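You operate a simulated robot arm through the tools that you are given. There is no shell and no other tool.

The job below is to be done with a simulated robot arm. You get a single attempt, and the scene is never put back.

TASK
Start zone one at high voltage: breaker one on, main switch on, fan on.
Fine: speed knob to 1; the zone knob comes last; leave the other zones off.

It is judged by the outcome, as a careful person would: the job done as asked, and still so three seconds after it is handed in. It fails if anything else is knocked over, pushed out of place, dropped, spilled or broken.

THE ROBOT
A 6-joint arm with a fingered hand, fixed in place. Base frame: the origin is at the foot of the arm, x ahead of it, y to its left, z up. Readings come in mm, degrees, newtons and seconds.
It reaches about 1346 mm from its shoulder. Its first joint turns from -149.0 to 149.0 degrees. Payload 3.5 kg.
Tool frame: the origin (TCP) lies between the finger pads and is the grasp point; the fingertips stand 26 mm ahead of it; z points along the fingers, y is the line along which they close. Largest opening 132 mm; the body of the gripper starts 73 mm behind the TCP. The gripper is a hand of 4 fingers: y runs from the thumb to the fingers, the wrist lies at [0, 0, -234] in the tool frame, and closing takes about 1.5 s.
Orientation is that of the tool frame in the base frame, as a unit quaternion [x, y, z, w]. With the fingers straight down and closing along the base's y, the tool's x points along the base's -x, its y along +y and its z along -z.

THE INTERFACE
- The arm moves only by the tool step_arm. Its argument "commands" is a list of rows, each an object (a shift or turn left out is 0, a gripper value left out holds the last) with "delta_rot": the turn, a rotation vector about the tool's x, y, z in degrees, a list of three; "offset": the shift along the tool's x, y, z in cm, a list of three; "gripper": the closure, from 0 (fully open) to 1 (shut). In form: [{"delta_rot": [rx, ry, rz], "offset": [tx, ty, tz], "gripper": gripper}, ...]. A call has 1 to 20 rows; each row is the pose to reach, as a shift and turn from the pose commanded when the call began, along the tool's axes at that moment. Each row takes 0.2 s and may step no farther than 50 mm and 8.6 degrees from the row before; otherwise, or with a gripper value out of range, the whole call is refused. A pose out of reach is approached as far as the arm can. The call stops where the force on the tool passes 40 N (or 10 N more than at its start, if that is more) or the arm is blocked; 0.2 s more then pass. Each finger travels about 72 mm/s and halts on what it meets, pressing with about 27 N; the grip force reading is that of the motor and also rises with nothing between the fingers. The clock runs only during rows and for 0.2 s after the last one: add rows that repeat a pose to give the fingers time. It gives the time, the measured TCP pose, the force on the tool (base axes), the opening and the grip force at its end, in the units of the frame above (readings bear some noise), with the torque about the TCP (base axes, N m) and any sound that the robot's microphone picked up.
- Cameras (640 x 400 px; columns grow to the right, rows downward): "scene" is fixed at [400.8, 650, 1582.3]; the picture's right is [0.95, -0.31, 0.00], its down [-0.30, -0.93, -0.19] and it looks along [0.06, 0.18, -0.98] (base axes); focal length 311 px, centre (320, 200). "wrist" rides on the gripper at [68, 2, -97] in the tool frame; the picture's right is [-0.03, 1.00, 0.00], its down [-0.82, -0.02, -0.58] and it looks along [-0.58, -0.01, 0.82] (tool axes); focal length 270 px, centre (320, 200). There is no depth. A picture from a camera that has moved, and an enlarged one, comes with that camera's place and axes in the base frame and with its lens.
- grab_frame(camera): a new picture of that camera. The clock stands still meanwhile.
- move_column(by): slides the trunk up (or, below 0, down) by that many mm; the arm rides with it, the base frame stays. It gives what a move gives, with no picture.
- hand_shape(shape): the hand has 4 fingers and takes this shape, open, in about a second: jaw (thumb against the fingers, like two jaws); tri (thumb and two fingers); tip (a fingertip pinch); poke (one finger out to press); point (the index stretched); flat (the hand flat); cup (the hand cupped); fist (a fist). The gripper value then closes the fingers along that shape, each until it touches; the sizes above hold for jaw. It gives what a move gives, with no picture.
- enlarge(camera, box): a new picture of the part [left, top, right, bottom] of that camera's present view, enlarged. The clock stands still meanwhile.
- job_done(): hands the job in; it is judged then, once.

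Nothing tells you positions but the pictures and the camera data. Unless the task says otherwise, let go and move clear before handing in.

The tools are called after ">>>" as a command line: name --argument value ..., lists and objects as JSON in quotes. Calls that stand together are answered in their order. step_arm: Moves the arm, as the interface text tells. Its arguments: {"type":"object","properties":{"commands":{"type":"array"}},"required":["commands"]} The other tools are called the same way: move_column (by) slides the trunk up or down; hand_shape (shape) gives the hand a shape; grab_frame (camera) takes a picture; enlarge (camera, box) takes an enlarged picture of a part of a camera's view; job_done () hands the job in.

At the start:

```text
time: 0.0
tool_pos: [286.3, 621.3, 1030.5]
ee_rot: [0.0, 1.0, 0.0, 0.0]
wrist_force: [-0.1, 0.8, 0.3]
torque: [0.01, 0.0, -0.02]
finger_gap: 132.1
finger_force: 0.1
shape: jaw
trunk travel left (down, up): [-929.0, 41.0]
```

scene: 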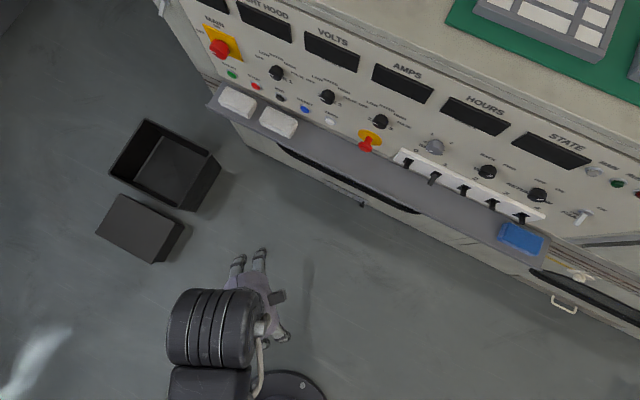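
wrist: 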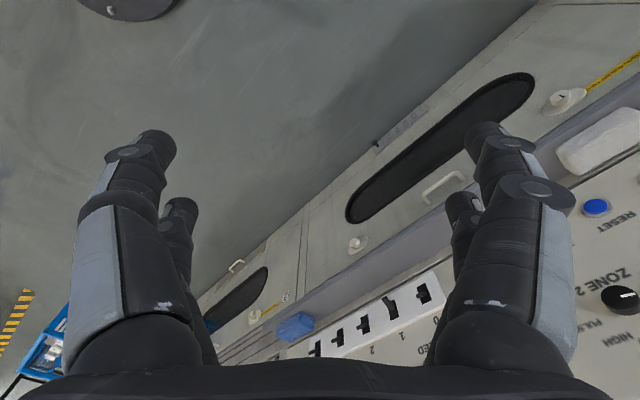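

I see a control console with a row of knobs, switches and breakers beyond the arm. I'll look closer at the panel before moving.

>>> enlarge --camera "scene" --box '[190, 0, 350, 100]'

>>> enlarge --camera "scene" --box '[200, 60, 360, 160]'

>>> enlarge --camera "scene" --box '[320, 80, 480, 180]'

>>> enlarge --camera "scene" --box '[400, 130, 560, 230]'

>>> enlarge --camera "scene" --box '[480, 130, 640, 230]'

```text
4.00 times, centred on (270, 50) of scene
camera zoom: at [400.8, 650.0, 1582.3], right [0.95, -0.31, 0.0], down [-0.3, -0.93, -0.19], along [0.06, 0.18, -0.98], focal length 1243 px, centre (520, 800)
```

zoom: 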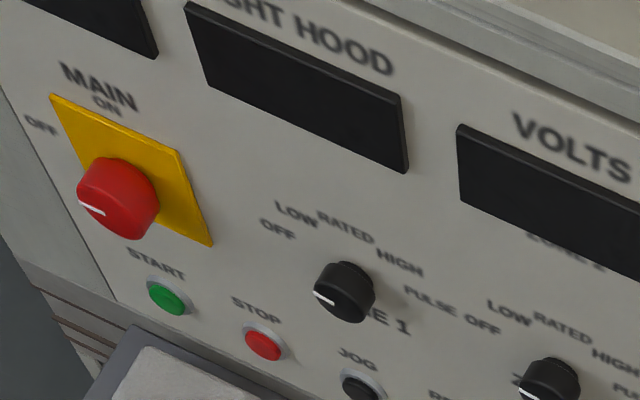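

```text
4.00 times, centred on (280, 110) of scene
camera zoom: at [400.8, 650.0, 1582.3], right [0.95, -0.31, 0.0], down [-0.3, -0.93, -0.19], along [0.06, 0.18, -0.98], focal length 1243 px, centre (480, 560)
```

zoom: 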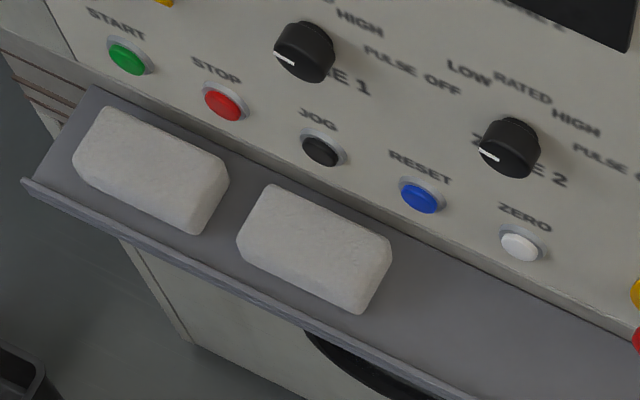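

```text
4.00 times, centred on (400, 130) of scene
camera zoom: at [400.8, 650.0, 1582.3], right [0.95, -0.31, 0.0], down [-0.3, -0.93, -0.19], along [0.06, 0.18, -0.98], focal length 1243 px, centre (0, 480)
```

zoom: 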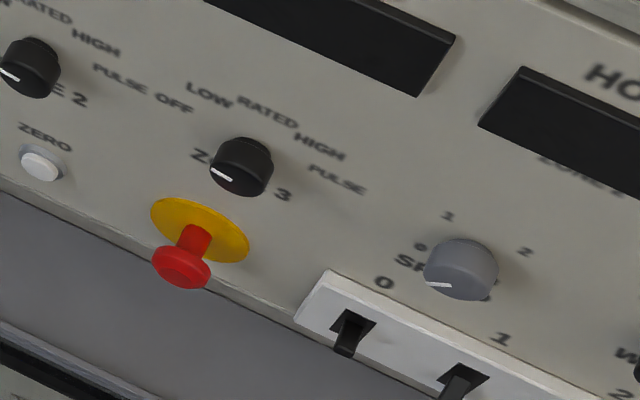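

```text
4.00 times, centred on (480, 180) of scene
camera zoom: at [400.8, 650.0, 1582.3], right [0.95, -0.31, 0.0], down [-0.3, -0.93, -0.19], along [0.06, 0.18, -0.98], focal length 1243 px, centre (-320, 280)
```

zoom: 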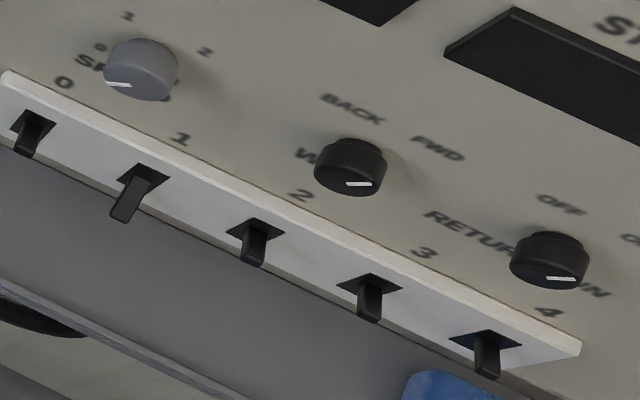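

```text
4.00 times, centred on (560, 180) of scene
camera zoom: at [400.8, 650.0, 1582.3], right [0.95, -0.31, 0.0], down [-0.3, -0.93, -0.19], along [0.06, 0.18, -0.98], focal length 1243 px, centre (-640, 280)
```

zoom: 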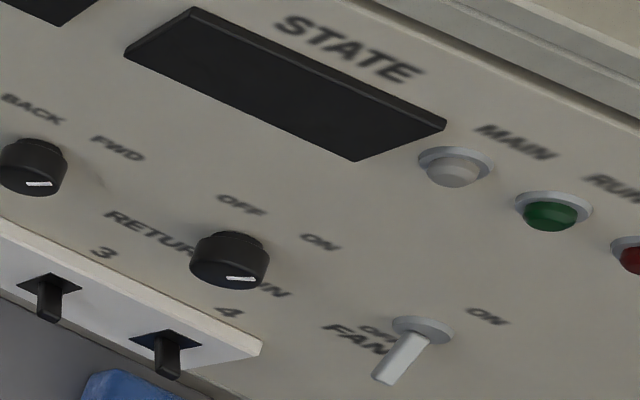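

The panel runs diagonally (left end far out in +y, right end near), with controls about 780 mm high. I take its horizontal inward direction to be about (0.74, 0.67). I'll turn the hand to point at the panel with the wrist camera on top, at a safe standoff, to look closely.

>>> step_arm --commands '[{"delta_rot": [-5.7, 2.217, 5.7], "offset": [-1.494, -0.661, 0.167]}, {"delta_rot": [-11.4, 4.433, 11.4], "offset": [-2.989, -1.322, 0.333]}, {"delta_rot": [-17.1, 6.65, 17.1], "offset": [-4.483, -1.983, 0.5]}, {"delta_rot": [-22.8, 8.867, 22.8], "offset": [-5.978, -2.644, 0.667]}, {"delta_rot": [-28.5, 11.083, 28.5], "offset": [-7.472, -3.306, 0.833]}, {"delta_rot": [-34.2, 13.3, 34.2], "offset": [-8.967, -3.967, 1.0]}, {"delta_rot": [-39.9, 15.517, 39.9], "offset": [-10.461, -4.628, 1.167]}, {"delta_rot": [-45.6, 17.733, 45.6], "offset": [-11.956, -5.289, 1.333]}, {"delta_rot": [-51.3, 19.95, 51.3], "offset": [-13.45, -5.95, 1.5]}, {"delta_rot": [-57.0, 22.167, 57.0], "offset": [-14.944, -6.611, 1.667]}, {"delta_rot": [-62.7, 24.383, 62.7], "offset": [-16.439, -7.272, 1.833]}, {"delta_rot": [-68.4, 26.6, 68.4], "offset": [-17.933, -7.933, 2.0]}, {"delta_rot": [-74.1, 28.817, 74.1], "offset": [-19.428, -8.594, 2.167]}, {"delta_rot": [-79.8, 31.033, 79.8], "offset": [-20.922, -9.256, 2.333]}, {"delta_rot": [-85.5, 33.25, 85.5], "offset": [-22.417, -9.917, 2.5]}, {"delta_rot": [-91.2, 35.467, 91.2], "offset": [-23.911, -10.578, 2.667]}, {"delta_rot": [-96.9, 37.683, 96.9], "offset": [-25.406, -11.239, 2.833]}, {"delta_rot": [-102.6, 39.9, 102.6], "offset": [-26.9, -11.9, 3.0]}]'

```text
time: 3.8
tool_pos: [552.0, 517.4, 1249.4]
ee_rot: [0.675, 0.274, 0.629, -0.272]
wrist_force: [-0.4, -0.2, 0.6]
torque: [0.0, 0.0, 0.04]
finger_gap: 132.0
finger_force: 0.1
shape: jaw
out of reach, approached as far as the arm can: row 2, 3, 4, 5, 6, 7, 8, 9, 10, 11, 12, 13, 14, 15, 16, 17, 18
trunk travel left (down, up): [-929.0, 41.0]
```

The hand now points at the panel, but the arm rode high because its shoulder is too high for the commanded height. I'll lower the trunk and look.

>>> move_column --by -250

>>> grab_frame --camera "wrist"

>>> grab_frame --camera "scene"

```text
time: 6.4
tool_pos: [561.3, 508.5, 1011.7]
ee_rot: [0.662, 0.257, 0.655, -0.256]
wrist_force: [0.2, -0.2, 0.7]
torque: [-0.05, 0.0, 0.0]
finger_gap: 131.9
finger_force: 0.1
shape: jaw
trunk travel left (down, up): [-679.0, 291.0]
```

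```text
taken
camera wrist: at [491.9, 441.7, 1079.5], right [0.67, -0.74, -0.03], down [-0.45, -0.38, -0.81], along [0.59, 0.56, -0.58], focal length 270 px, centre (320, 200)
```

wrist: 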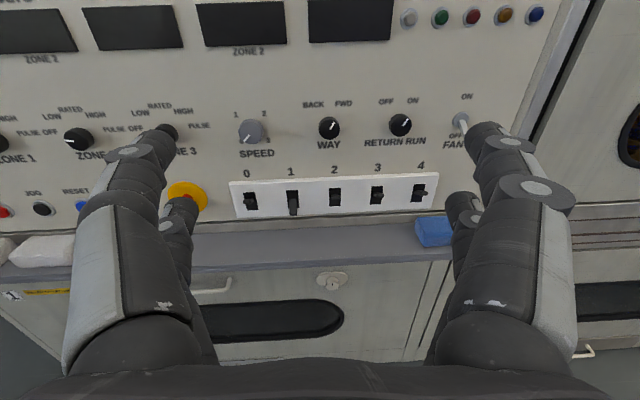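

```text
taken
```

scene: 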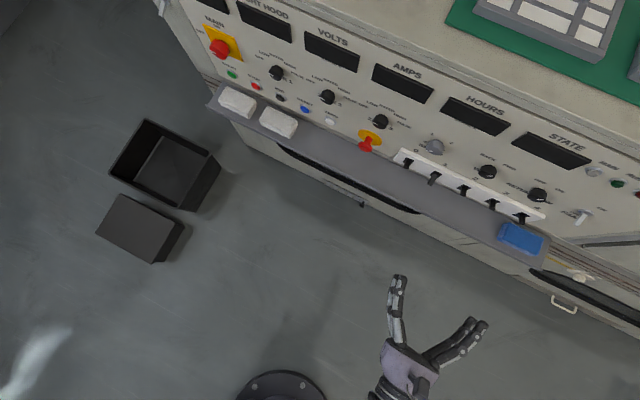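

Now the panel is readable the right way up. I'll zoom in on the controls to read their states.

>>> enlarge --camera "wrist" --box '[220, 90, 380, 220]'

>>> enlarge --camera "wrist" --box '[360, 80, 520, 210]'

>>> enlarge --camera "wrist" --box '[0, 90, 220, 230]'

>>> enlarge --camera "wrist" --box '[340, 0, 560, 100]'

```text
3.08 times, centred on (300, 155) of wrist
camera zoom: at [491.9, 441.7, 1079.5], right [0.67, -0.74, -0.03], down [-0.45, -0.38, -0.81], along [0.59, 0.56, -0.58], focal length 832 px, centre (382, 338)
```

zoom: 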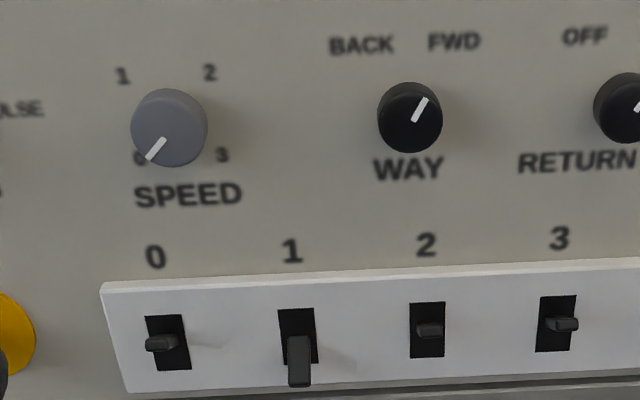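

```text
3.08 times, centred on (440, 145) of wrist
camera zoom: at [491.9, 441.7, 1079.5], right [0.67, -0.74, -0.03], down [-0.45, -0.38, -0.81], along [0.59, 0.56, -0.58], focal length 832 px, centre (-49, 369)
```

zoom: 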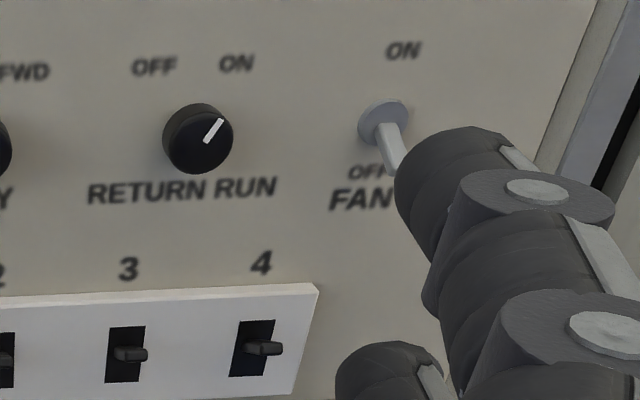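

```text
2.86 times, centred on (110, 160) of wrist
camera zoom: at [491.9, 441.7, 1079.5], right [0.67, -0.74, -0.03], down [-0.45, -0.38, -0.81], along [0.59, 0.56, -0.58], focal length 772 px, centre (920, 314)
```

zoom: 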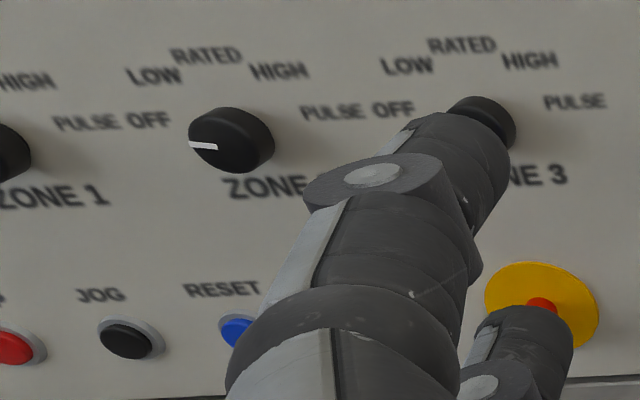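

```text
2.91 times, centred on (450, 50) of wrist
camera zoom: at [491.9, 441.7, 1079.5], right [0.67, -0.74, -0.03], down [-0.45, -0.38, -0.81], along [0.59, 0.56, -0.58], focal length 786 px, centre (-58, 636)
```

zoom: 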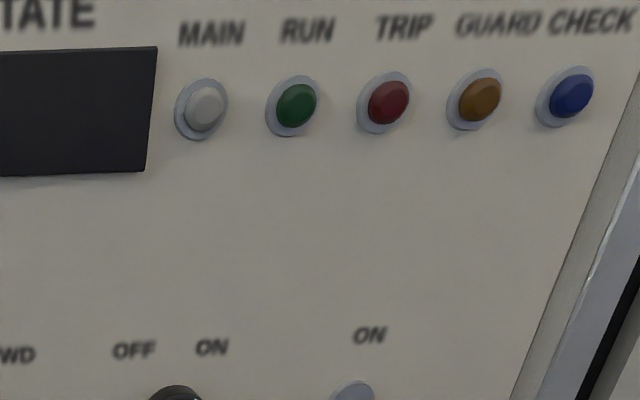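

Breaker 1 lever is down (off) while 0, 2, 3 and 4 are up. FAN is down (OFF, with ON above), SPEED is at 0 (lower left), and the zone knobs point to OFF. Next I'll move left to view the main switch and zone 1 and get a second viewpoint.

>>> move_column --by -100

>>> step_arm --commands '[{"offset": [0, -4.5, 0]}, {"offset": [0, -9, 0]}, {"offset": [0, -13.5, 0]}, {"offset": [0, -18, 0]}, {"offset": [0, -22.5, 0]}, {"offset": [0, -27, 0]}, {"offset": [0, -31.5, 0]}, {"offset": [0, -36, 0]}, {"offset": [0, -40.5, 0]}, {"offset": [0, -45, 0]}]'

>>> grab_frame --camera "wrist"

```text
time: 7.7
tool_pos: [562.4, 507.4, 910.6]
ee_rot: [0.663, 0.255, 0.657, -0.254]
wrist_force: [-0.2, 0.2, 0.7]
torque: [-0.01, 0.01, 0.03]
finger_gap: 131.9
finger_force: 0.0
shape: jaw
trunk travel left (down, up): [-579.0, 391.0]
```

```text
time: 9.9
tool_pos: [265.4, 840.4, 897.4]
ee_rot: [0.673, 0.286, 0.642, -0.23]
wrist_force: [-0.4, -0.2, -0.4]
torque: [0.03, -0.01, -0.01]
finger_gap: 132.0
finger_force: 0.0
shape: jaw
out of reach, approached as far as the arm can: row 2, 3, 4, 5, 6, 7, 8, 9, 10
trunk travel left (down, up): [-579.0, 391.0]
```

```text
taken
camera wrist: at [195.8, 779.5, 970.8], right [0.68, -0.73, 0.03], down [-0.45, -0.45, -0.77], along [0.58, 0.51, -0.63], focal length 270 px, centre (320, 200)
```

wrist: 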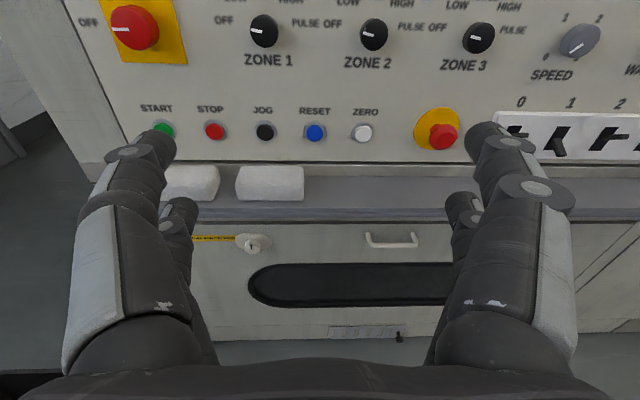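

I can see MAIN (pointing OFF, left), ZONE 1–3 (all OFF), the buttons and the e-stop. The arm is limited with the shoulder this high, so I'll lower the trunk further and lift the hand back up.

>>> move_column --by -200

>>> step_arm --commands '[{"offset": [4, 0, 0]}, {"offset": [8, 0, 0]}, {"offset": [12, 0, 0]}, {"offset": [16, 0, 0]}, {"offset": [20, 0, 0]}]'

>>> grab_frame --camera "wrist"

>>> grab_frame --camera "scene"

```text
time: 12.1
tool_pos: [264.6, 839.2, 697.4]
ee_rot: [0.673, 0.287, 0.641, -0.231]
wrist_force: [0.7, -0.6, -0.3]
torque: [-0.02, 0.03, -0.01]
finger_gap: 131.9
finger_force: 0.1
shape: jaw
trunk travel left (down, up): [-379.0, 591.0]
```

```text
time: 13.3
tool_pos: [265.9, 840.5, 696.6]
ee_rot: [0.673, 0.287, 0.641, -0.231]
wrist_force: [-0.5, -0.3, -0.1]
torque: [-0.04, -0.02, 0.03]
finger_gap: 132.0
finger_force: 0.2
shape: jaw
out of reach, approached as far as the arm can: row 1, 2, 3, 4, 5
trunk travel left (down, up): [-379.0, 591.0]
```

```text
taken
camera wrist: at [195.8, 779.1, 770.8], right [0.68, -0.73, 0.03], down [-0.45, -0.45, -0.77], along [0.58, 0.51, -0.63], focal length 270 px, centre (320, 200)
```

wrist: 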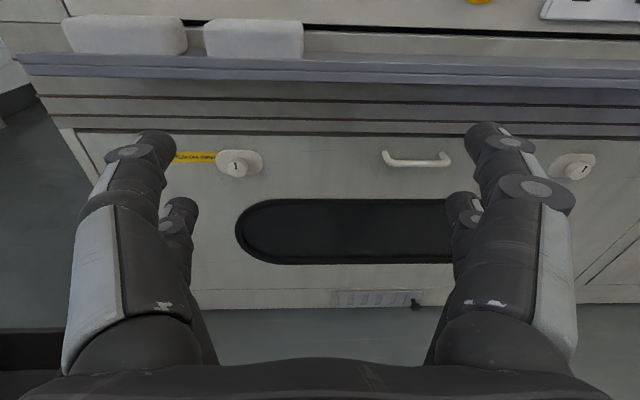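

```text
taken
```

scene: 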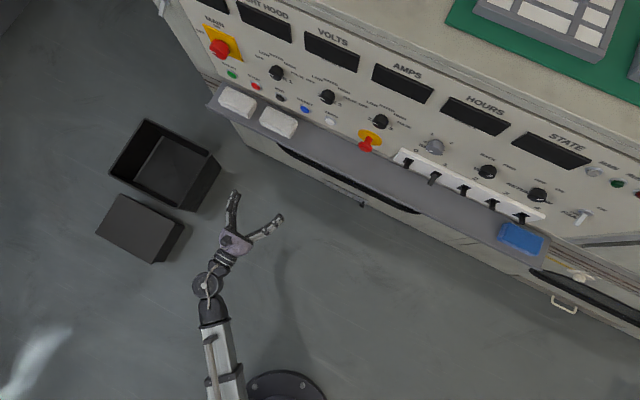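

The arm appears stuck at a joint limit here. I'll look at its posture before choosing another way.

>>> enlarge --camera "scene" --box '[130, 170, 370, 400]'

```text
1.74 times, centred on (250, 285) of scene
camera zoom: at [400.8, 650.0, 1582.3], right [0.95, -0.31, 0.0], down [-0.3, -0.93, -0.19], along [0.06, 0.18, -0.98], focal length 540 px, centre (442, 52)
```

zoom: 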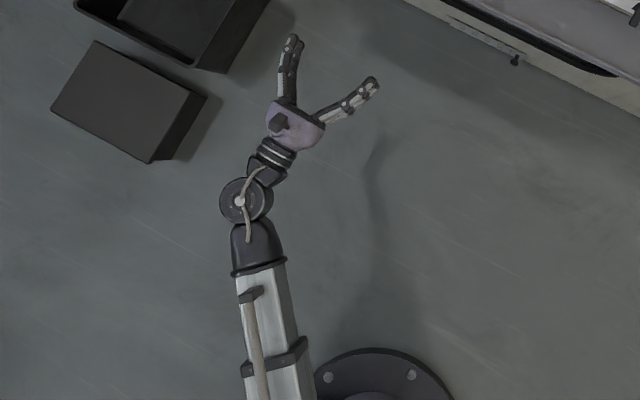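

The wrist is a roll–bend–roll type, and the last roll is probably near its limit with the camera on top. I'll test rolling the hand back about its own axis here in free space.

>>> step_arm --commands '[{"delta_rot": [0, 0, -8]}, {"delta_rot": [0, 0, -16]}, {"delta_rot": [0, 0, -24]}, {"delta_rot": [0, 0, -32]}, {"delta_rot": [0, 0, -40]}, {"delta_rot": [0, 0, -48]}, {"delta_rot": [0, 0, -56]}, {"delta_rot": [0, 0, -64]}, {"delta_rot": [0, 0, -72]}, {"delta_rot": [0, 0, -80]}, {"delta_rot": [0, 0, -88]}]'

```text
time: 15.7
tool_pos: [262.7, 845.6, 696.3]
ee_rot: [0.285, 0.676, 0.62, 0.279]
wrist_force: [-0.4, -0.3, 0.2]
torque: [-0.01, 0.03, -0.01]
finger_gap: 131.7
finger_force: 0.1
shape: jaw
trunk travel left (down, up): [-379.0, 591.0]
```

That roll works: tool x now points left along the panel, and tool y points up. I'll form the poke shape, raise the hand, shift right and take a picture.

>>> hand_shape --shape "poke"

>>> step_arm --commands '[{"offset": [-3, 3, 0]}, {"offset": [-6, 6, 0]}, {"offset": [-9, 9, 0]}, {"offset": [-12, 12, 0]}, {"offset": [-15, 14, 0]}, {"offset": [-18, 14, 0]}]'

>>> grab_frame --camera "wrist"

>>> enlarge --camera "scene" --box '[200, 100, 440, 300]'

```text
time: 16.6
tool_pos: [262.2, 845.6, 696.4]
ee_rot: [0.286, 0.674, 0.621, 0.279]
wrist_force: [-0.4, 0.2, -0.2]
torque: [-0.01, 0.01, -0.01]
finger_gap: 0.0
finger_force: 0.0
shape: poke
trunk travel left (down, up): [-379.0, 591.0]
```

```text
time: 18.0
tool_pos: [389.6, 732.1, 697.6]
ee_rot: [0.284, 0.672, 0.624, 0.28]
wrist_force: [-1.1, -0.1, -0.5]
torque: [0.04, 0.03, 0.03]
finger_gap: 0.0
finger_force: 0.0
shape: poke
out of reach, approached as far as the arm can: row 1, 2, 3, 4, 5, 6
trunk travel left (down, up): [-379.0, 591.0]
```

```text
taken
camera wrist: at [271.7, 716.3, 703.2], right [0.05, 0.04, 1.0], down [0.13, -0.99, 0.04], along [0.99, 0.13, -0.06], focal length 270 px, centre (320, 200)
```

wrist: 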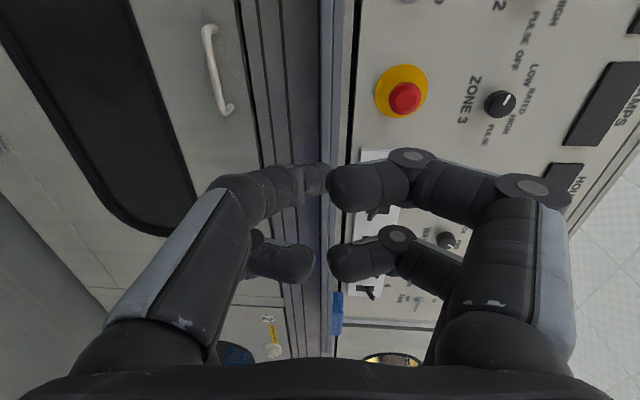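

```text
2.00 times, centred on (320, 200) of scene
camera zoom: at [400.8, 650.0, 1582.3], right [0.95, -0.31, 0.0], down [-0.3, -0.93, -0.19], along [0.06, 0.18, -0.98], focal length 622 px, centre (320, 200)
```

zoom: 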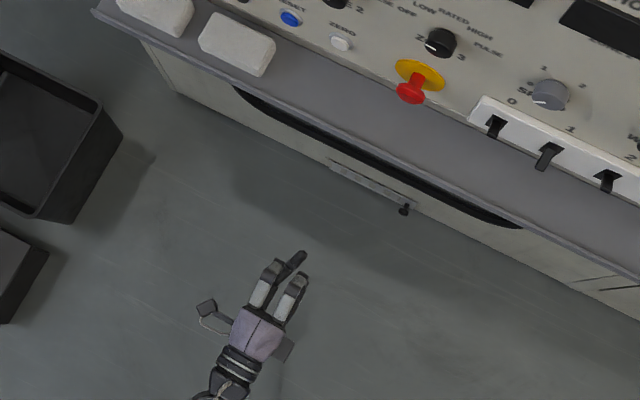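

The arm behaves like a SCARA: the wrist height is fixed by the trunk (about 1264 mm plus trunk travel), so height comes from the trunk. I'll look at the poke shape in detail.

>>> enlarge --camera "wrist" --box '[200, 120, 460, 320]'

>>> enlarge --camera "scene" --box '[290, 210, 370, 270]'

```text
2.00 times, centred on (330, 220) of wrist
camera zoom: at [271.7, 716.3, 703.2], right [0.05, 0.04, 1.0], down [0.13, -0.99, 0.04], along [0.99, 0.13, -0.06], focal length 541 px, centre (300, 160)
```

zoom: 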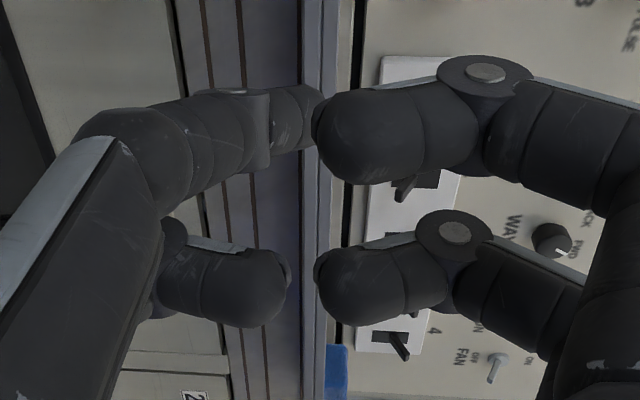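

```text
6.67 times, centred on (330, 240) of scene
camera zoom: at [400.8, 650.0, 1582.3], right [0.95, -0.31, 0.0], down [-0.3, -0.93, -0.19], along [0.06, 0.18, -0.98], focal length 2072 px, centre (253, -67)
```

zoom: 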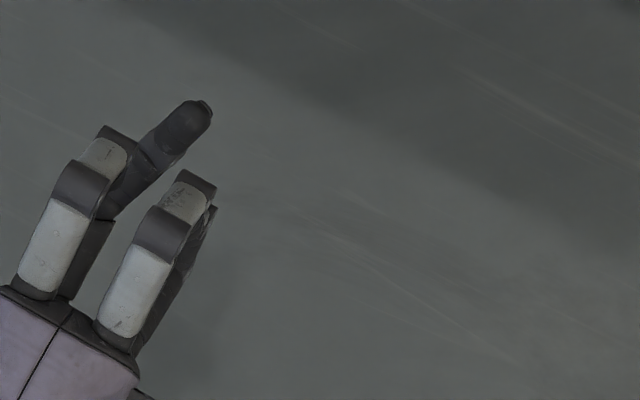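

The panel face is vertical at about n ≈ 1095 mm along (0.735, 0.676). Breaker 1 sits near h ≈ -51, z ≈ 775 and the knob row near z ≈ 918, with the shelf top at about z ≈ 690. I'll raise the trunk, then turn the camera side up with a 25° downward pitch and stop short of the shelf in front of breaker 1.

>>> move_column --by 140

>>> step_arm --commands '[{"delta_rot": [1.392, -1.4, 7.517], "offset": [-1.861, -0.662, 1.223]}, {"delta_rot": [2.783, -2.8, 15.033], "offset": [-3.722, -1.323, 2.445]}, {"delta_rot": [4.175, -4.2, 22.55], "offset": [-5.583, -1.985, 3.668]}, {"delta_rot": [5.567, -5.6, 30.067], "offset": [-7.443, -2.647, 4.89]}, {"delta_rot": [6.958, -7.0, 37.583], "offset": [-9.304, -3.308, 6.113]}, {"delta_rot": [8.35, -8.4, 45.1], "offset": [-11.165, -3.97, 7.335]}, {"delta_rot": [9.742, -9.8, 52.617], "offset": [-13.026, -4.632, 8.558]}, {"delta_rot": [11.133, -11.2, 60.133], "offset": [-14.887, -5.293, 9.78]}, {"delta_rot": [12.525, -12.6, 67.65], "offset": [-16.748, -5.955, 11.003]}, {"delta_rot": [13.917, -14.0, 75.167], "offset": [-18.608, -6.617, 12.225]}, {"delta_rot": [15.308, -15.4, 82.683], "offset": [-20.469, -7.278, 13.448]}, {"delta_rot": [16.7, -16.8, 90.2], "offset": [-22.33, -7.94, 14.67]}, {"delta_rot": [16.7, -16.8, 90.2], "offset": [-22.33, -7.94, 14.67]}]'

>>> grab_frame --camera "wrist"

>>> grab_frame --camera "scene"

```text
time: 19.6
tool_pos: [389.1, 732.9, 837.6]
ee_rot: [0.285, 0.672, 0.623, 0.28]
wrist_force: [-0.5, 1.3, 0.1]
torque: [-0.02, -0.02, -0.02]
finger_gap: 0.0
finger_force: 0.0
shape: poke
trunk travel left (down, up): [-519.0, 451.0]
```

```text
time: 22.4
tool_pos: [645.3, 664.7, 753.9]
ee_rot: [0.787, 0.306, 0.499, -0.195]
wrist_force: [-0.4, 0.0, -0.2]
torque: [0.01, 0.0, -0.01]
finger_gap: 0.0
finger_force: 0.1
shape: poke
trunk travel left (down, up): [-519.0, 451.0]
```

```text
taken
camera wrist: at [603.5, 622.8, 855.8], right [0.67, -0.74, -0.02], down [-0.66, -0.57, -0.49], along [0.35, 0.35, -0.87], focal length 270 px, centre (320, 200)
```

wrist: 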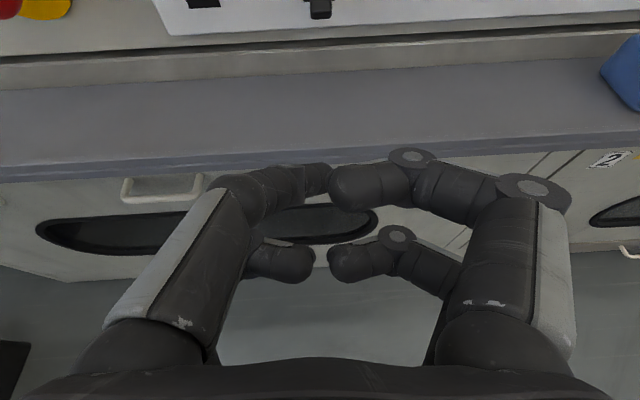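

```text
taken
```

scene: 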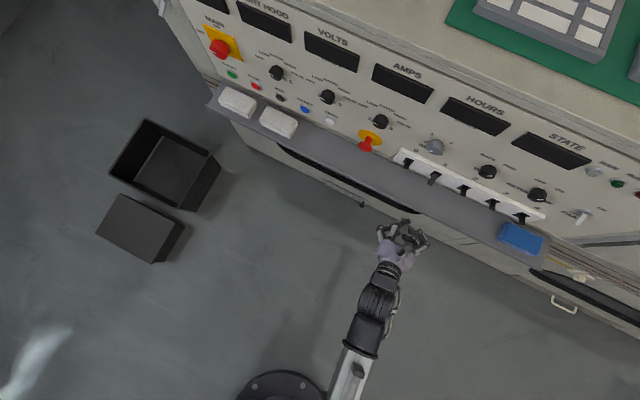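

The hand is in place and aligned with breaker 1 (h ≈ -50). I'll lower slightly so the fingertip is below the lever, then advance over the shelf and check.

>>> move_column --by -10

>>> step_arm --commands '[{"offset": [1.05, 0.1, 2.27]}, {"offset": [2.11, 0.1, 4.53]}, {"offset": [3.17, 0.15, 6.8]}, {"offset": [4.23, 0.2, 9.06]}, {"offset": [4.65, 0.2, 9.97]}]'

>>> grab_frame --camera "wrist"

>>> enlarge --camera "scene" --box '[380, 140, 500, 220]'

```text
time: 23.0
tool_pos: [646.2, 664.3, 743.8]
ee_rot: [0.786, 0.307, 0.5, -0.195]
wrist_force: [-0.6, 0.2, -0.3]
torque: [0.03, -0.01, 0.01]
finger_gap: 0.1
finger_force: 0.1
shape: poke
trunk travel left (down, up): [-509.0, 461.0]
```

```text
time: 24.2
tool_pos: [726.8, 736.1, 743.9]
ee_rot: [0.787, 0.306, 0.5, -0.194]
wrist_force: [-0.2, 0.0, 0.9]
torque: [-0.03, -0.02, -0.03]
finger_gap: 0.0
finger_force: 0.0
shape: poke
trunk travel left (down, up): [-509.0, 461.0]
```

```text
taken
camera wrist: at [685.3, 695.8, 845.7], right [0.67, -0.74, -0.02], down [-0.65, -0.57, -0.49], along [0.35, 0.34, -0.87], focal length 270 px, centre (320, 200)
```

wrist: 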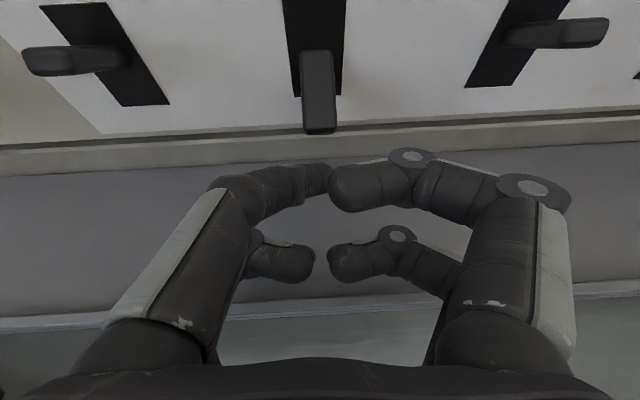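

```text
5.00 times, centred on (440, 180) of scene
camera zoom: at [400.8, 650.0, 1582.3], right [0.95, -0.31, 0.0], down [-0.3, -0.93, -0.19], along [0.06, 0.18, -0.98], focal length 1554 px, centre (-280, 300)
```

zoom: 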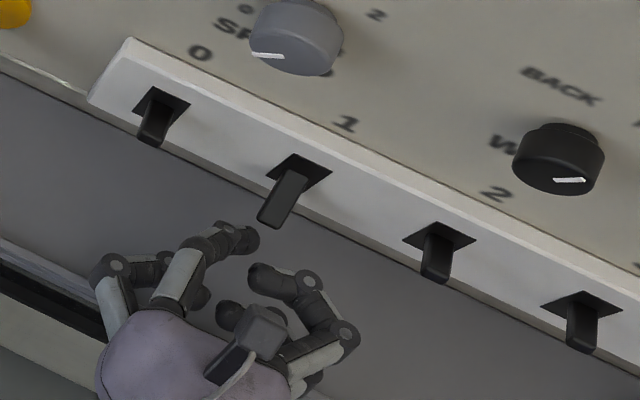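

The fingertip sits just below and in front of the breaker 1 lever, which ends near n ≈ 1058, z ≈ 759. I'll move in 20 mm under it, then raise with the trunk in small steps.

>>> step_arm --commands '[{"offset": [0.42, 0, 0.9]}, {"offset": [0.845, 0, 1.81]}]'

>>> move_column --by 18

>>> grab_frame --camera "wrist"

```text
time: 24.8
tool_pos: [742.3, 750.7, 743.8]
ee_rot: [0.787, 0.307, 0.499, -0.195]
wrist_force: [0.3, -0.2, 0.0]
torque: [0.03, 0.02, 0.0]
finger_gap: 0.4
finger_force: 0.2
shape: poke
trunk travel left (down, up): [-509.0, 461.0]
```

```text
time: 25.5
tool_pos: [743.1, 750.8, 761.1]
ee_rot: [0.787, 0.307, 0.499, -0.194]
wrist_force: [-0.2, 0.3, -0.3]
torque: [0.02, -0.01, 0.0]
finger_gap: 0.1
finger_force: 0.0
shape: poke
trunk travel left (down, up): [-527.0, 443.0]
```

```text
taken
camera wrist: at [700.2, 710.1, 863.7], right [0.67, -0.74, -0.02], down [-0.65, -0.57, -0.49], along [0.35, 0.34, -0.87], focal length 270 px, centre (320, 200)
```

wrist: 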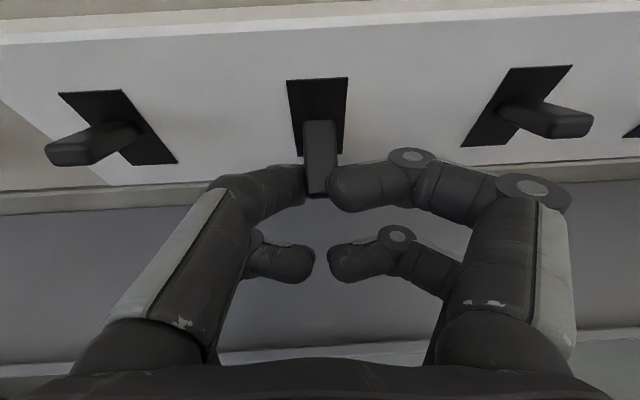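

The fingertip is now directly beneath the lever. I'll raise further.

>>> move_column --by 12

>>> grab_frame --camera "wrist"

```text
time: 26.1
tool_pos: [742.1, 751.2, 774.2]
ee_rot: [0.787, 0.307, 0.499, -0.194]
wrist_force: [-0.8, 0.2, 0.2]
torque: [0.03, 0.01, -0.04]
finger_gap: 0.0
finger_force: 0.0
shape: poke
trunk travel left (down, up): [-539.0, 431.0]
```

```text
taken
camera wrist: at [700.3, 709.9, 875.8], right [0.67, -0.74, -0.02], down [-0.65, -0.57, -0.49], along [0.35, 0.34, -0.87], focal length 270 px, centre (320, 200)
```

wrist: 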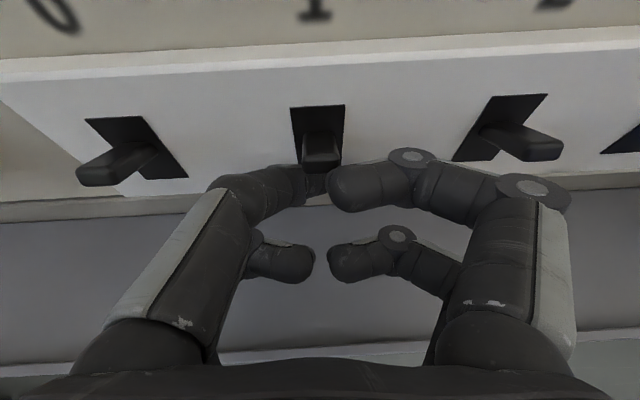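

The lever is following. I'll raise a bit more to bring it to its end position.

>>> move_column --by 12

>>> grab_frame --camera "wrist"

```text
time: 26.7
tool_pos: [742.6, 750.1, 784.0]
ee_rot: [0.788, 0.307, 0.497, -0.193]
wrist_force: [-4.9, -2.2, -12.7]
torque: [-0.13, 0.04, 0.04]
finger_gap: 0.0
finger_force: 0.1
shape: poke
trunk travel left (down, up): [-551.0, 419.0]
```

```text
taken
camera wrist: at [700.5, 710.5, 886.1], right [0.67, -0.74, -0.02], down [-0.66, -0.58, -0.49], along [0.35, 0.34, -0.87], focal length 270 px, centre (320, 200)
```

wrist: 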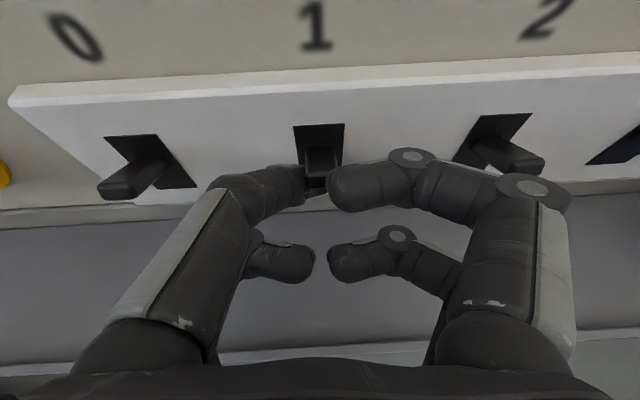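

There is now about 13 N of reaction, so the lever is at its stop. I'll back down and away, then check it against its neighbours.

>>> move_column --by -14

>>> step_arm --commands '[{"offset": [-0.845, 0, -1.81]}, {"offset": [-2.54, 0, -5.44]}, {"offset": [-4.23, 0, -9.06]}, {"offset": [-5.9, 0, -12.7]}]'

>>> enlarge --camera "scene" --box '[380, 130, 540, 230]'

>>> grab_frame --camera "wrist"

```text
time: 27.3
tool_pos: [741.7, 750.9, 772.7]
ee_rot: [0.787, 0.306, 0.499, -0.194]
wrist_force: [-1.0, -1.1, -0.8]
torque: [-0.03, 0.03, 0.01]
finger_gap: 0.3
finger_force: 0.0
shape: poke
trunk travel left (down, up): [-537.0, 433.0]
```

```text
time: 28.3
tool_pos: [638.9, 654.5, 772.4]
ee_rot: [0.788, 0.306, 0.498, -0.194]
wrist_force: [0.3, 0.4, -1.0]
torque: [-0.02, 0.02, -0.04]
finger_gap: 0.0
finger_force: 0.1
shape: poke
trunk travel left (down, up): [-537.0, 433.0]
```

```text
4.00 times, centred on (460, 180) of scene
camera zoom: at [400.8, 650.0, 1582.3], right [0.95, -0.31, 0.0], down [-0.3, -0.93, -0.19], along [0.06, 0.18, -0.98], focal length 1243 px, centre (-240, 280)
```

zoom: 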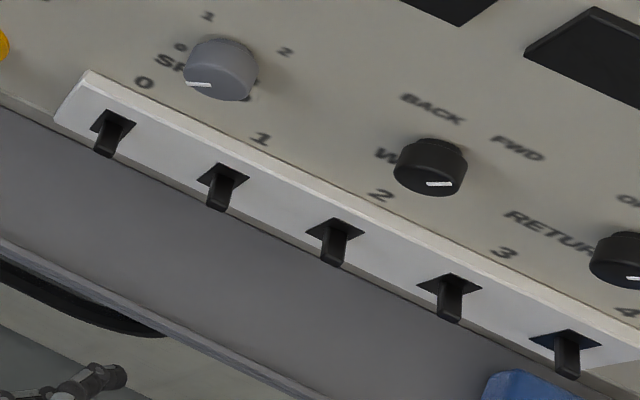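

```text
taken
camera wrist: at [597.3, 614.7, 873.3], right [0.67, -0.74, -0.02], down [-0.66, -0.57, -0.49], along [0.35, 0.34, -0.87], focal length 270 px, centre (320, 200)
```

wrist: 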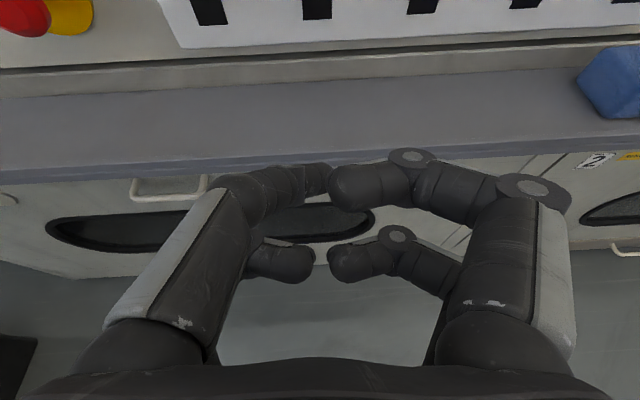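

Breaker 1 now matches its neighbours (up). Next is the MAIN switch, near h ≈ -666, z ≈ 917. I'll go back to the jaw shape, raise the trunk, level the hand and move left at a safe distance.

>>> hand_shape --shape "jaw"

>>> move_column --by 45

>>> step_arm --commands '[{"delta_rot": [0, 1.8, 0], "offset": [0.539, -4.393, -0.525]}, {"delta_rot": [0, 3.6, 0], "offset": [1.077, -8.786, -1.05]}, {"delta_rot": [0, 5.4, 0], "offset": [1.616, -13.179, -1.575]}, {"delta_rot": [0, 7.2, 0], "offset": [2.154, -17.571, -2.1]}, {"delta_rot": [0, 9.0, 0], "offset": [2.693, -21.964, -2.625]}, {"delta_rot": [0, 10.8, 0], "offset": [3.231, -26.357, -3.15]}, {"delta_rot": [0, 12.6, 0], "offset": [3.77, -30.75, -3.675]}, {"delta_rot": [0, 14.4, 0], "offset": [4.309, -35.143, -4.2]}, {"delta_rot": [0, 16.2, 0], "offset": [4.847, -39.536, -4.725]}, {"delta_rot": [0, 18.0, 0], "offset": [5.386, -43.929, -5.25]}, {"delta_rot": [0, 19.8, 0], "offset": [5.924, -48.321, -5.775]}, {"delta_rot": [0, 21.6, 0], "offset": [6.463, -52.714, -6.3]}, {"delta_rot": [0, 23.4, 0], "offset": [7.001, -57.107, -6.825]}, {"delta_rot": [0, 25.2, 0], "offset": [7.54, -61.5, -7.35]}, {"delta_rot": [0, 25.2, 0], "offset": [7.54, -61.5, -7.35]}]'

>>> grab_frame --camera "wrist"

```text
time: 29.2
tool_pos: [640.0, 655.8, 771.5]
ee_rot: [0.788, 0.307, 0.498, -0.194]
wrist_force: [0.0, 0.3, 0.4]
torque: [0.0, 0.01, 0.0]
finger_gap: 131.8
finger_force: 0.0
shape: jaw
trunk travel left (down, up): [-537.0, 433.0]
```

```text
time: 30.1
tool_pos: [639.3, 655.8, 817.0]
ee_rot: [0.788, 0.307, 0.498, -0.193]
wrist_force: [0.9, -0.7, -0.7]
torque: [-0.01, -0.02, -0.01]
finger_gap: 131.8
finger_force: 0.0
shape: jaw
trunk travel left (down, up): [-582.0, 388.0]
```

```text
time: 33.3
tool_pos: [202.7, 1086.8, 901.8]
ee_rot: [0.669, 0.291, 0.645, -0.227]
wrist_force: [0.1, 0.6, 0.1]
torque: [0.02, 0.01, -0.01]
finger_gap: 132.0
finger_force: 0.1
shape: jaw
out of reach, approached as far as the arm can: row 11, 12, 13, 14, 15
trunk travel left (down, up): [-582.0, 388.0]
```

```text
taken
camera wrist: at [132.8, 1026.1, 974.2], right [0.68, -0.73, 0.05], down [-0.43, -0.46, -0.78], along [0.59, 0.51, -0.63], focal length 270 px, centre (320, 200)
```

wrist: 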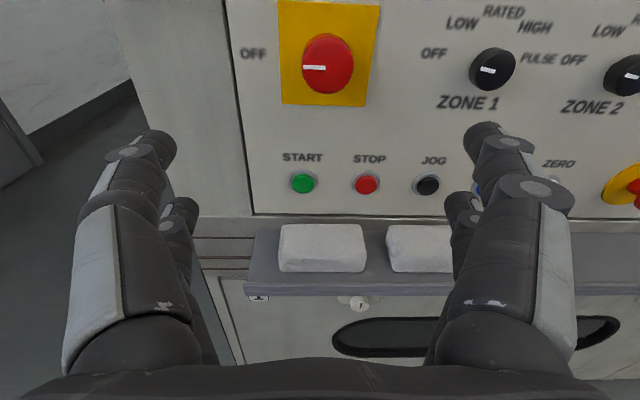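

I can see MAIN clearly: knob about 45 mm in diameter at H ≈ -641, z ≈ 918, with its mark pointing left at OFF. The camera-up roll is at a limit here, so I'll roll to the fingers-vertical orientation with level pitch, which leaves clockwise range.

>>> step_arm --commands '[{"delta_rot": [-0.22, 0.31, -7.8], "offset": [0.135, 0.061, 0.015]}, {"delta_rot": [-0.44, 0.62, -15.6], "offset": [0.27, 0.122, 0.03]}, {"delta_rot": [-0.66, 0.93, -23.4], "offset": [0.4, 0.183, 0.045]}, {"delta_rot": [-0.88, 1.24, -31.2], "offset": [0.54, 0.244, 0.06]}, {"delta_rot": [-1.1, 1.55, -39.0], "offset": [0.67, 0.305, 0.075]}, {"delta_rot": [-1.32, 1.86, -46.8], "offset": [0.81, 0.366, 0.09]}, {"delta_rot": [-1.54, 2.17, -54.6], "offset": [0.94, 0.427, 0.105]}, {"delta_rot": [-1.76, 2.48, -62.4], "offset": [1.08, 0.488, 0.12]}, {"delta_rot": [-1.98, 2.79, -70.2], "offset": [1.21, 0.549, 0.135]}, {"delta_rot": [-2.2, 3.1, -78.0], "offset": [1.35, 0.61, 0.15]}, {"delta_rot": [-2.42, 3.41, -85.8], "offset": [1.48, 0.67, 0.16]}, {"delta_rot": [-2.42, 3.41, -85.8], "offset": [1.48, 0.67, 0.16]}]'

>>> grab_frame --camera "wrist"

```text
time: 35.9
tool_pos: [208.0, 1084.2, 915.0]
ee_rot: [0.278, 0.651, 0.65, 0.277]
wrist_force: [0.0, -0.4, -0.5]
torque: [0.03, -0.02, -0.01]
finger_gap: 131.9
finger_force: 0.0
shape: jaw
trunk travel left (down, up): [-582.0, 388.0]
```

```text
taken
camera wrist: at [90.7, 1066.1, 916.7], right [0.02, -0.02, 1.0], down [0.15, -0.99, -0.02], along [0.99, 0.15, -0.02], focal length 270 px, centre (320, 200)
```

wrist: 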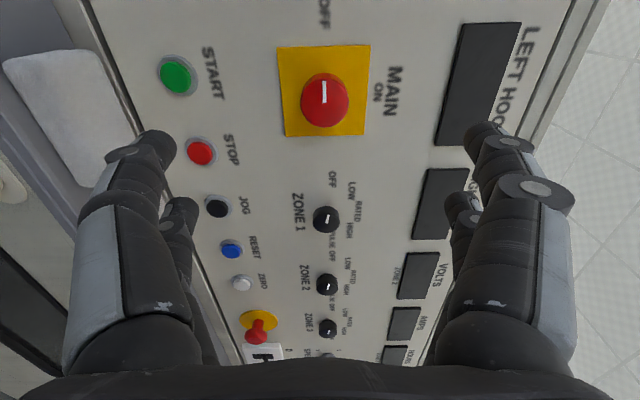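

The pose is exact now. Before approaching, I'll test in free space how far the roll goes the other way, and preview the jaw partly closed.

>>> step_arm --commands '[{"delta_rot": [0, 0, -8], "gripper": 0.3}, {"delta_rot": [0, 0, -16], "gripper": 0.6}, {"delta_rot": [0, 0, -24], "gripper": 0.65}, {"delta_rot": [0, 0, -32], "gripper": 0.65}, {"delta_rot": [0, 0, -40], "gripper": 0.65}, {"delta_rot": [0, 0, -48], "gripper": 0.65}, {"delta_rot": [0, 0, -56], "gripper": 0.65}, {"delta_rot": [0, 0, -56], "gripper": 0.65}, {"delta_rot": [0, 0, -56], "gripper": 0.65}]'

>>> grab_frame --camera "wrist"

>>> enlarge --camera "scene" --box '[160, 20, 320, 180]'

```text
time: 37.9
tool_pos: [206.9, 1082.9, 916.0]
ee_rot: [-0.06, 0.705, 0.443, 0.55]
wrist_force: [-0.1, 0.7, -0.7]
torque: [-0.04, 0.03, -0.01]
finger_gap: 46.4
finger_force: 0.0
shape: jaw
trunk travel left (down, up): [-582.0, 388.0]
```

```text
taken
camera wrist: at [110.1, 1044.8, 859.2], right [-0.56, 0.59, 0.58], down [-0.09, -0.74, 0.67], along [0.82, 0.32, 0.47], focal length 270 px, centre (320, 200)
```

wrist: 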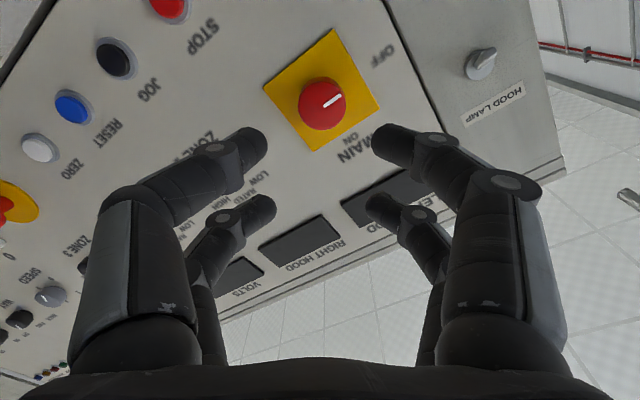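

```text
2.50 times, centred on (240, 100) of scene
camera zoom: at [400.8, 650.0, 1582.3], right [0.95, -0.31, 0.0], down [-0.3, -0.93, -0.19], along [0.06, 0.18, -0.98], focal length 777 px, centre (520, 450)
```

zoom: 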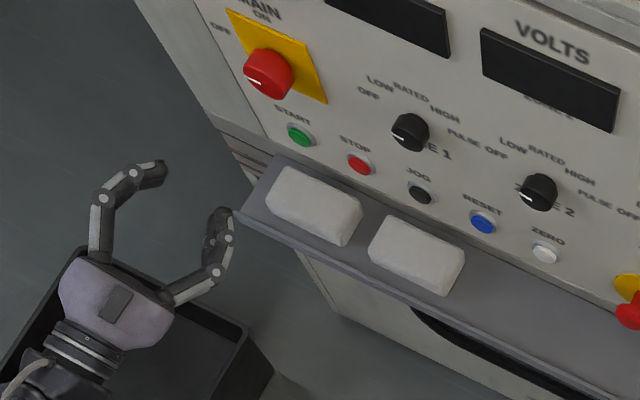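

The roll range is good. I'll centre on the MAIN knob, approach with the jaw moderately open, and stop with the fingertips about 14 mm short of the plate.

>>> move_column --by 3.5

>>> step_arm --commands '[{"offset": [0.1, 0.15, 0], "gripper": 0.25}, {"offset": [0.1, 0.15, 0], "gripper": 0.25}, {"offset": [0.1, 0.15, 0], "gripper": 0.25}, {"offset": [0.1, 0.15, 3], "gripper": 0.25}, {"offset": [0.1, 0.15, 6], "gripper": 0.25}, {"offset": [0.1, 0.15, 9], "gripper": 0.25}, {"offset": [0.1, 0.15, 11], "gripper": 0.25}]'

>>> grab_frame --camera "wrist"

>>> enlarge --camera "scene" --box '[160, 0, 320, 120]'

```text
time: 38.4
tool_pos: [207.1, 1084.0, 919.1]
ee_rot: [-0.06, 0.705, 0.444, 0.549]
wrist_force: [-0.2, -0.8, 0.2]
torque: [0.0, -0.01, -0.02]
finger_gap: 46.6
finger_force: 0.1
shape: jaw
trunk travel left (down, up): [-585.0, 385.0]
```

```text
time: 40.0
tool_pos: [286.9, 1161.0, 919.1]
ee_rot: [-0.059, 0.706, 0.444, 0.548]
wrist_force: [-0.3, 0.1, 0.0]
torque: [0.03, -0.04, 0.0]
finger_gap: 98.5
finger_force: 0.0
shape: jaw
trunk travel left (down, up): [-585.0, 385.0]
```

```text
taken
camera wrist: at [188.6, 1122.9, 862.4], right [-0.56, 0.59, 0.58], down [-0.09, -0.74, 0.67], along [0.82, 0.32, 0.47], focal length 270 px, centre (320, 200)
```

wrist: 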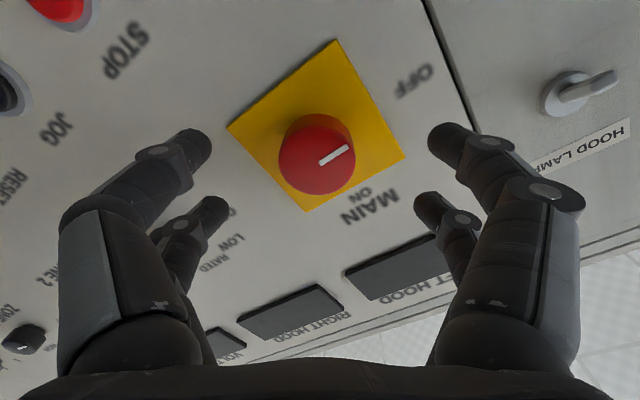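

```text
3.33 times, centred on (240, 60) of scene
camera zoom: at [400.8, 650.0, 1582.3], right [0.95, -0.31, 0.0], down [-0.3, -0.93, -0.19], along [0.06, 0.18, -0.98], focal length 1036 px, centre (587, 667)
```

zoom: 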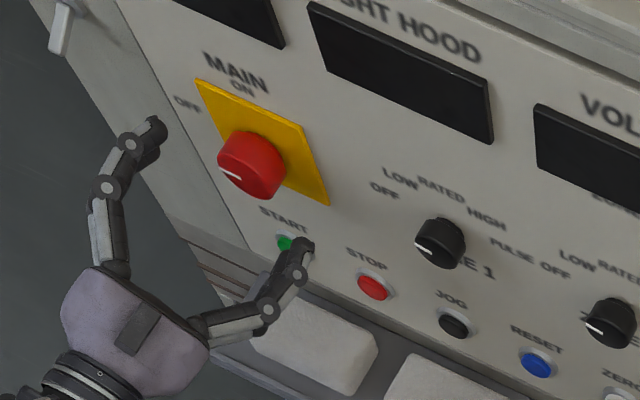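

The fingers straddle the MAIN knob and it looks centred within a few millimetres. I'll advance another 32 mm and look again.

>>> step_arm --commands '[{"offset": [0, 0, 1.6]}, {"offset": [0, 0, 3.2]}, {"offset": [0, 0, 3.2]}]'

>>> grab_frame --camera "wrist"

>>> enlarge --camera "scene" --box '[180, 0, 280, 75]'

```text
time: 40.8
tool_pos: [309.7, 1183.2, 919.4]
ee_rot: [-0.061, 0.706, 0.444, 0.549]
wrist_force: [-0.2, 0.4, -0.3]
torque: [0.01, -0.03, -0.04]
finger_gap: 98.5
finger_force: 0.1
shape: jaw
trunk travel left (down, up): [-585.0, 385.0]
```

```text
taken
camera wrist: at [211.1, 1146.0, 862.5], right [-0.56, 0.59, 0.58], down [-0.09, -0.74, 0.67], along [0.82, 0.32, 0.47], focal length 270 px, centre (320, 200)
```

wrist: 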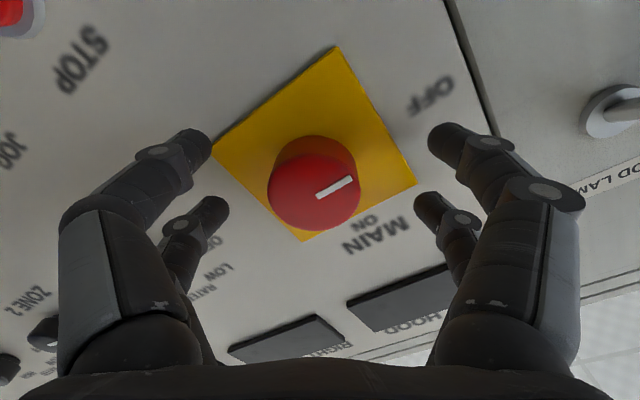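

```text
5.33 times, centred on (230, 38) of scene
camera zoom: at [400.8, 650.0, 1582.3], right [0.95, -0.31, 0.0], down [-0.3, -0.93, -0.19], along [0.06, 0.18, -0.98], focal length 1657 px, centre (800, 1067)
```

zoom: 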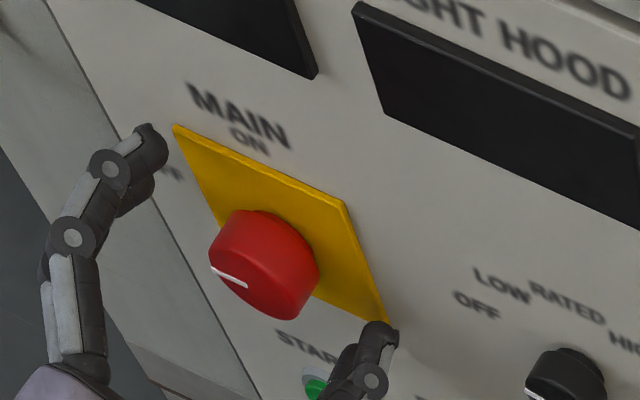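

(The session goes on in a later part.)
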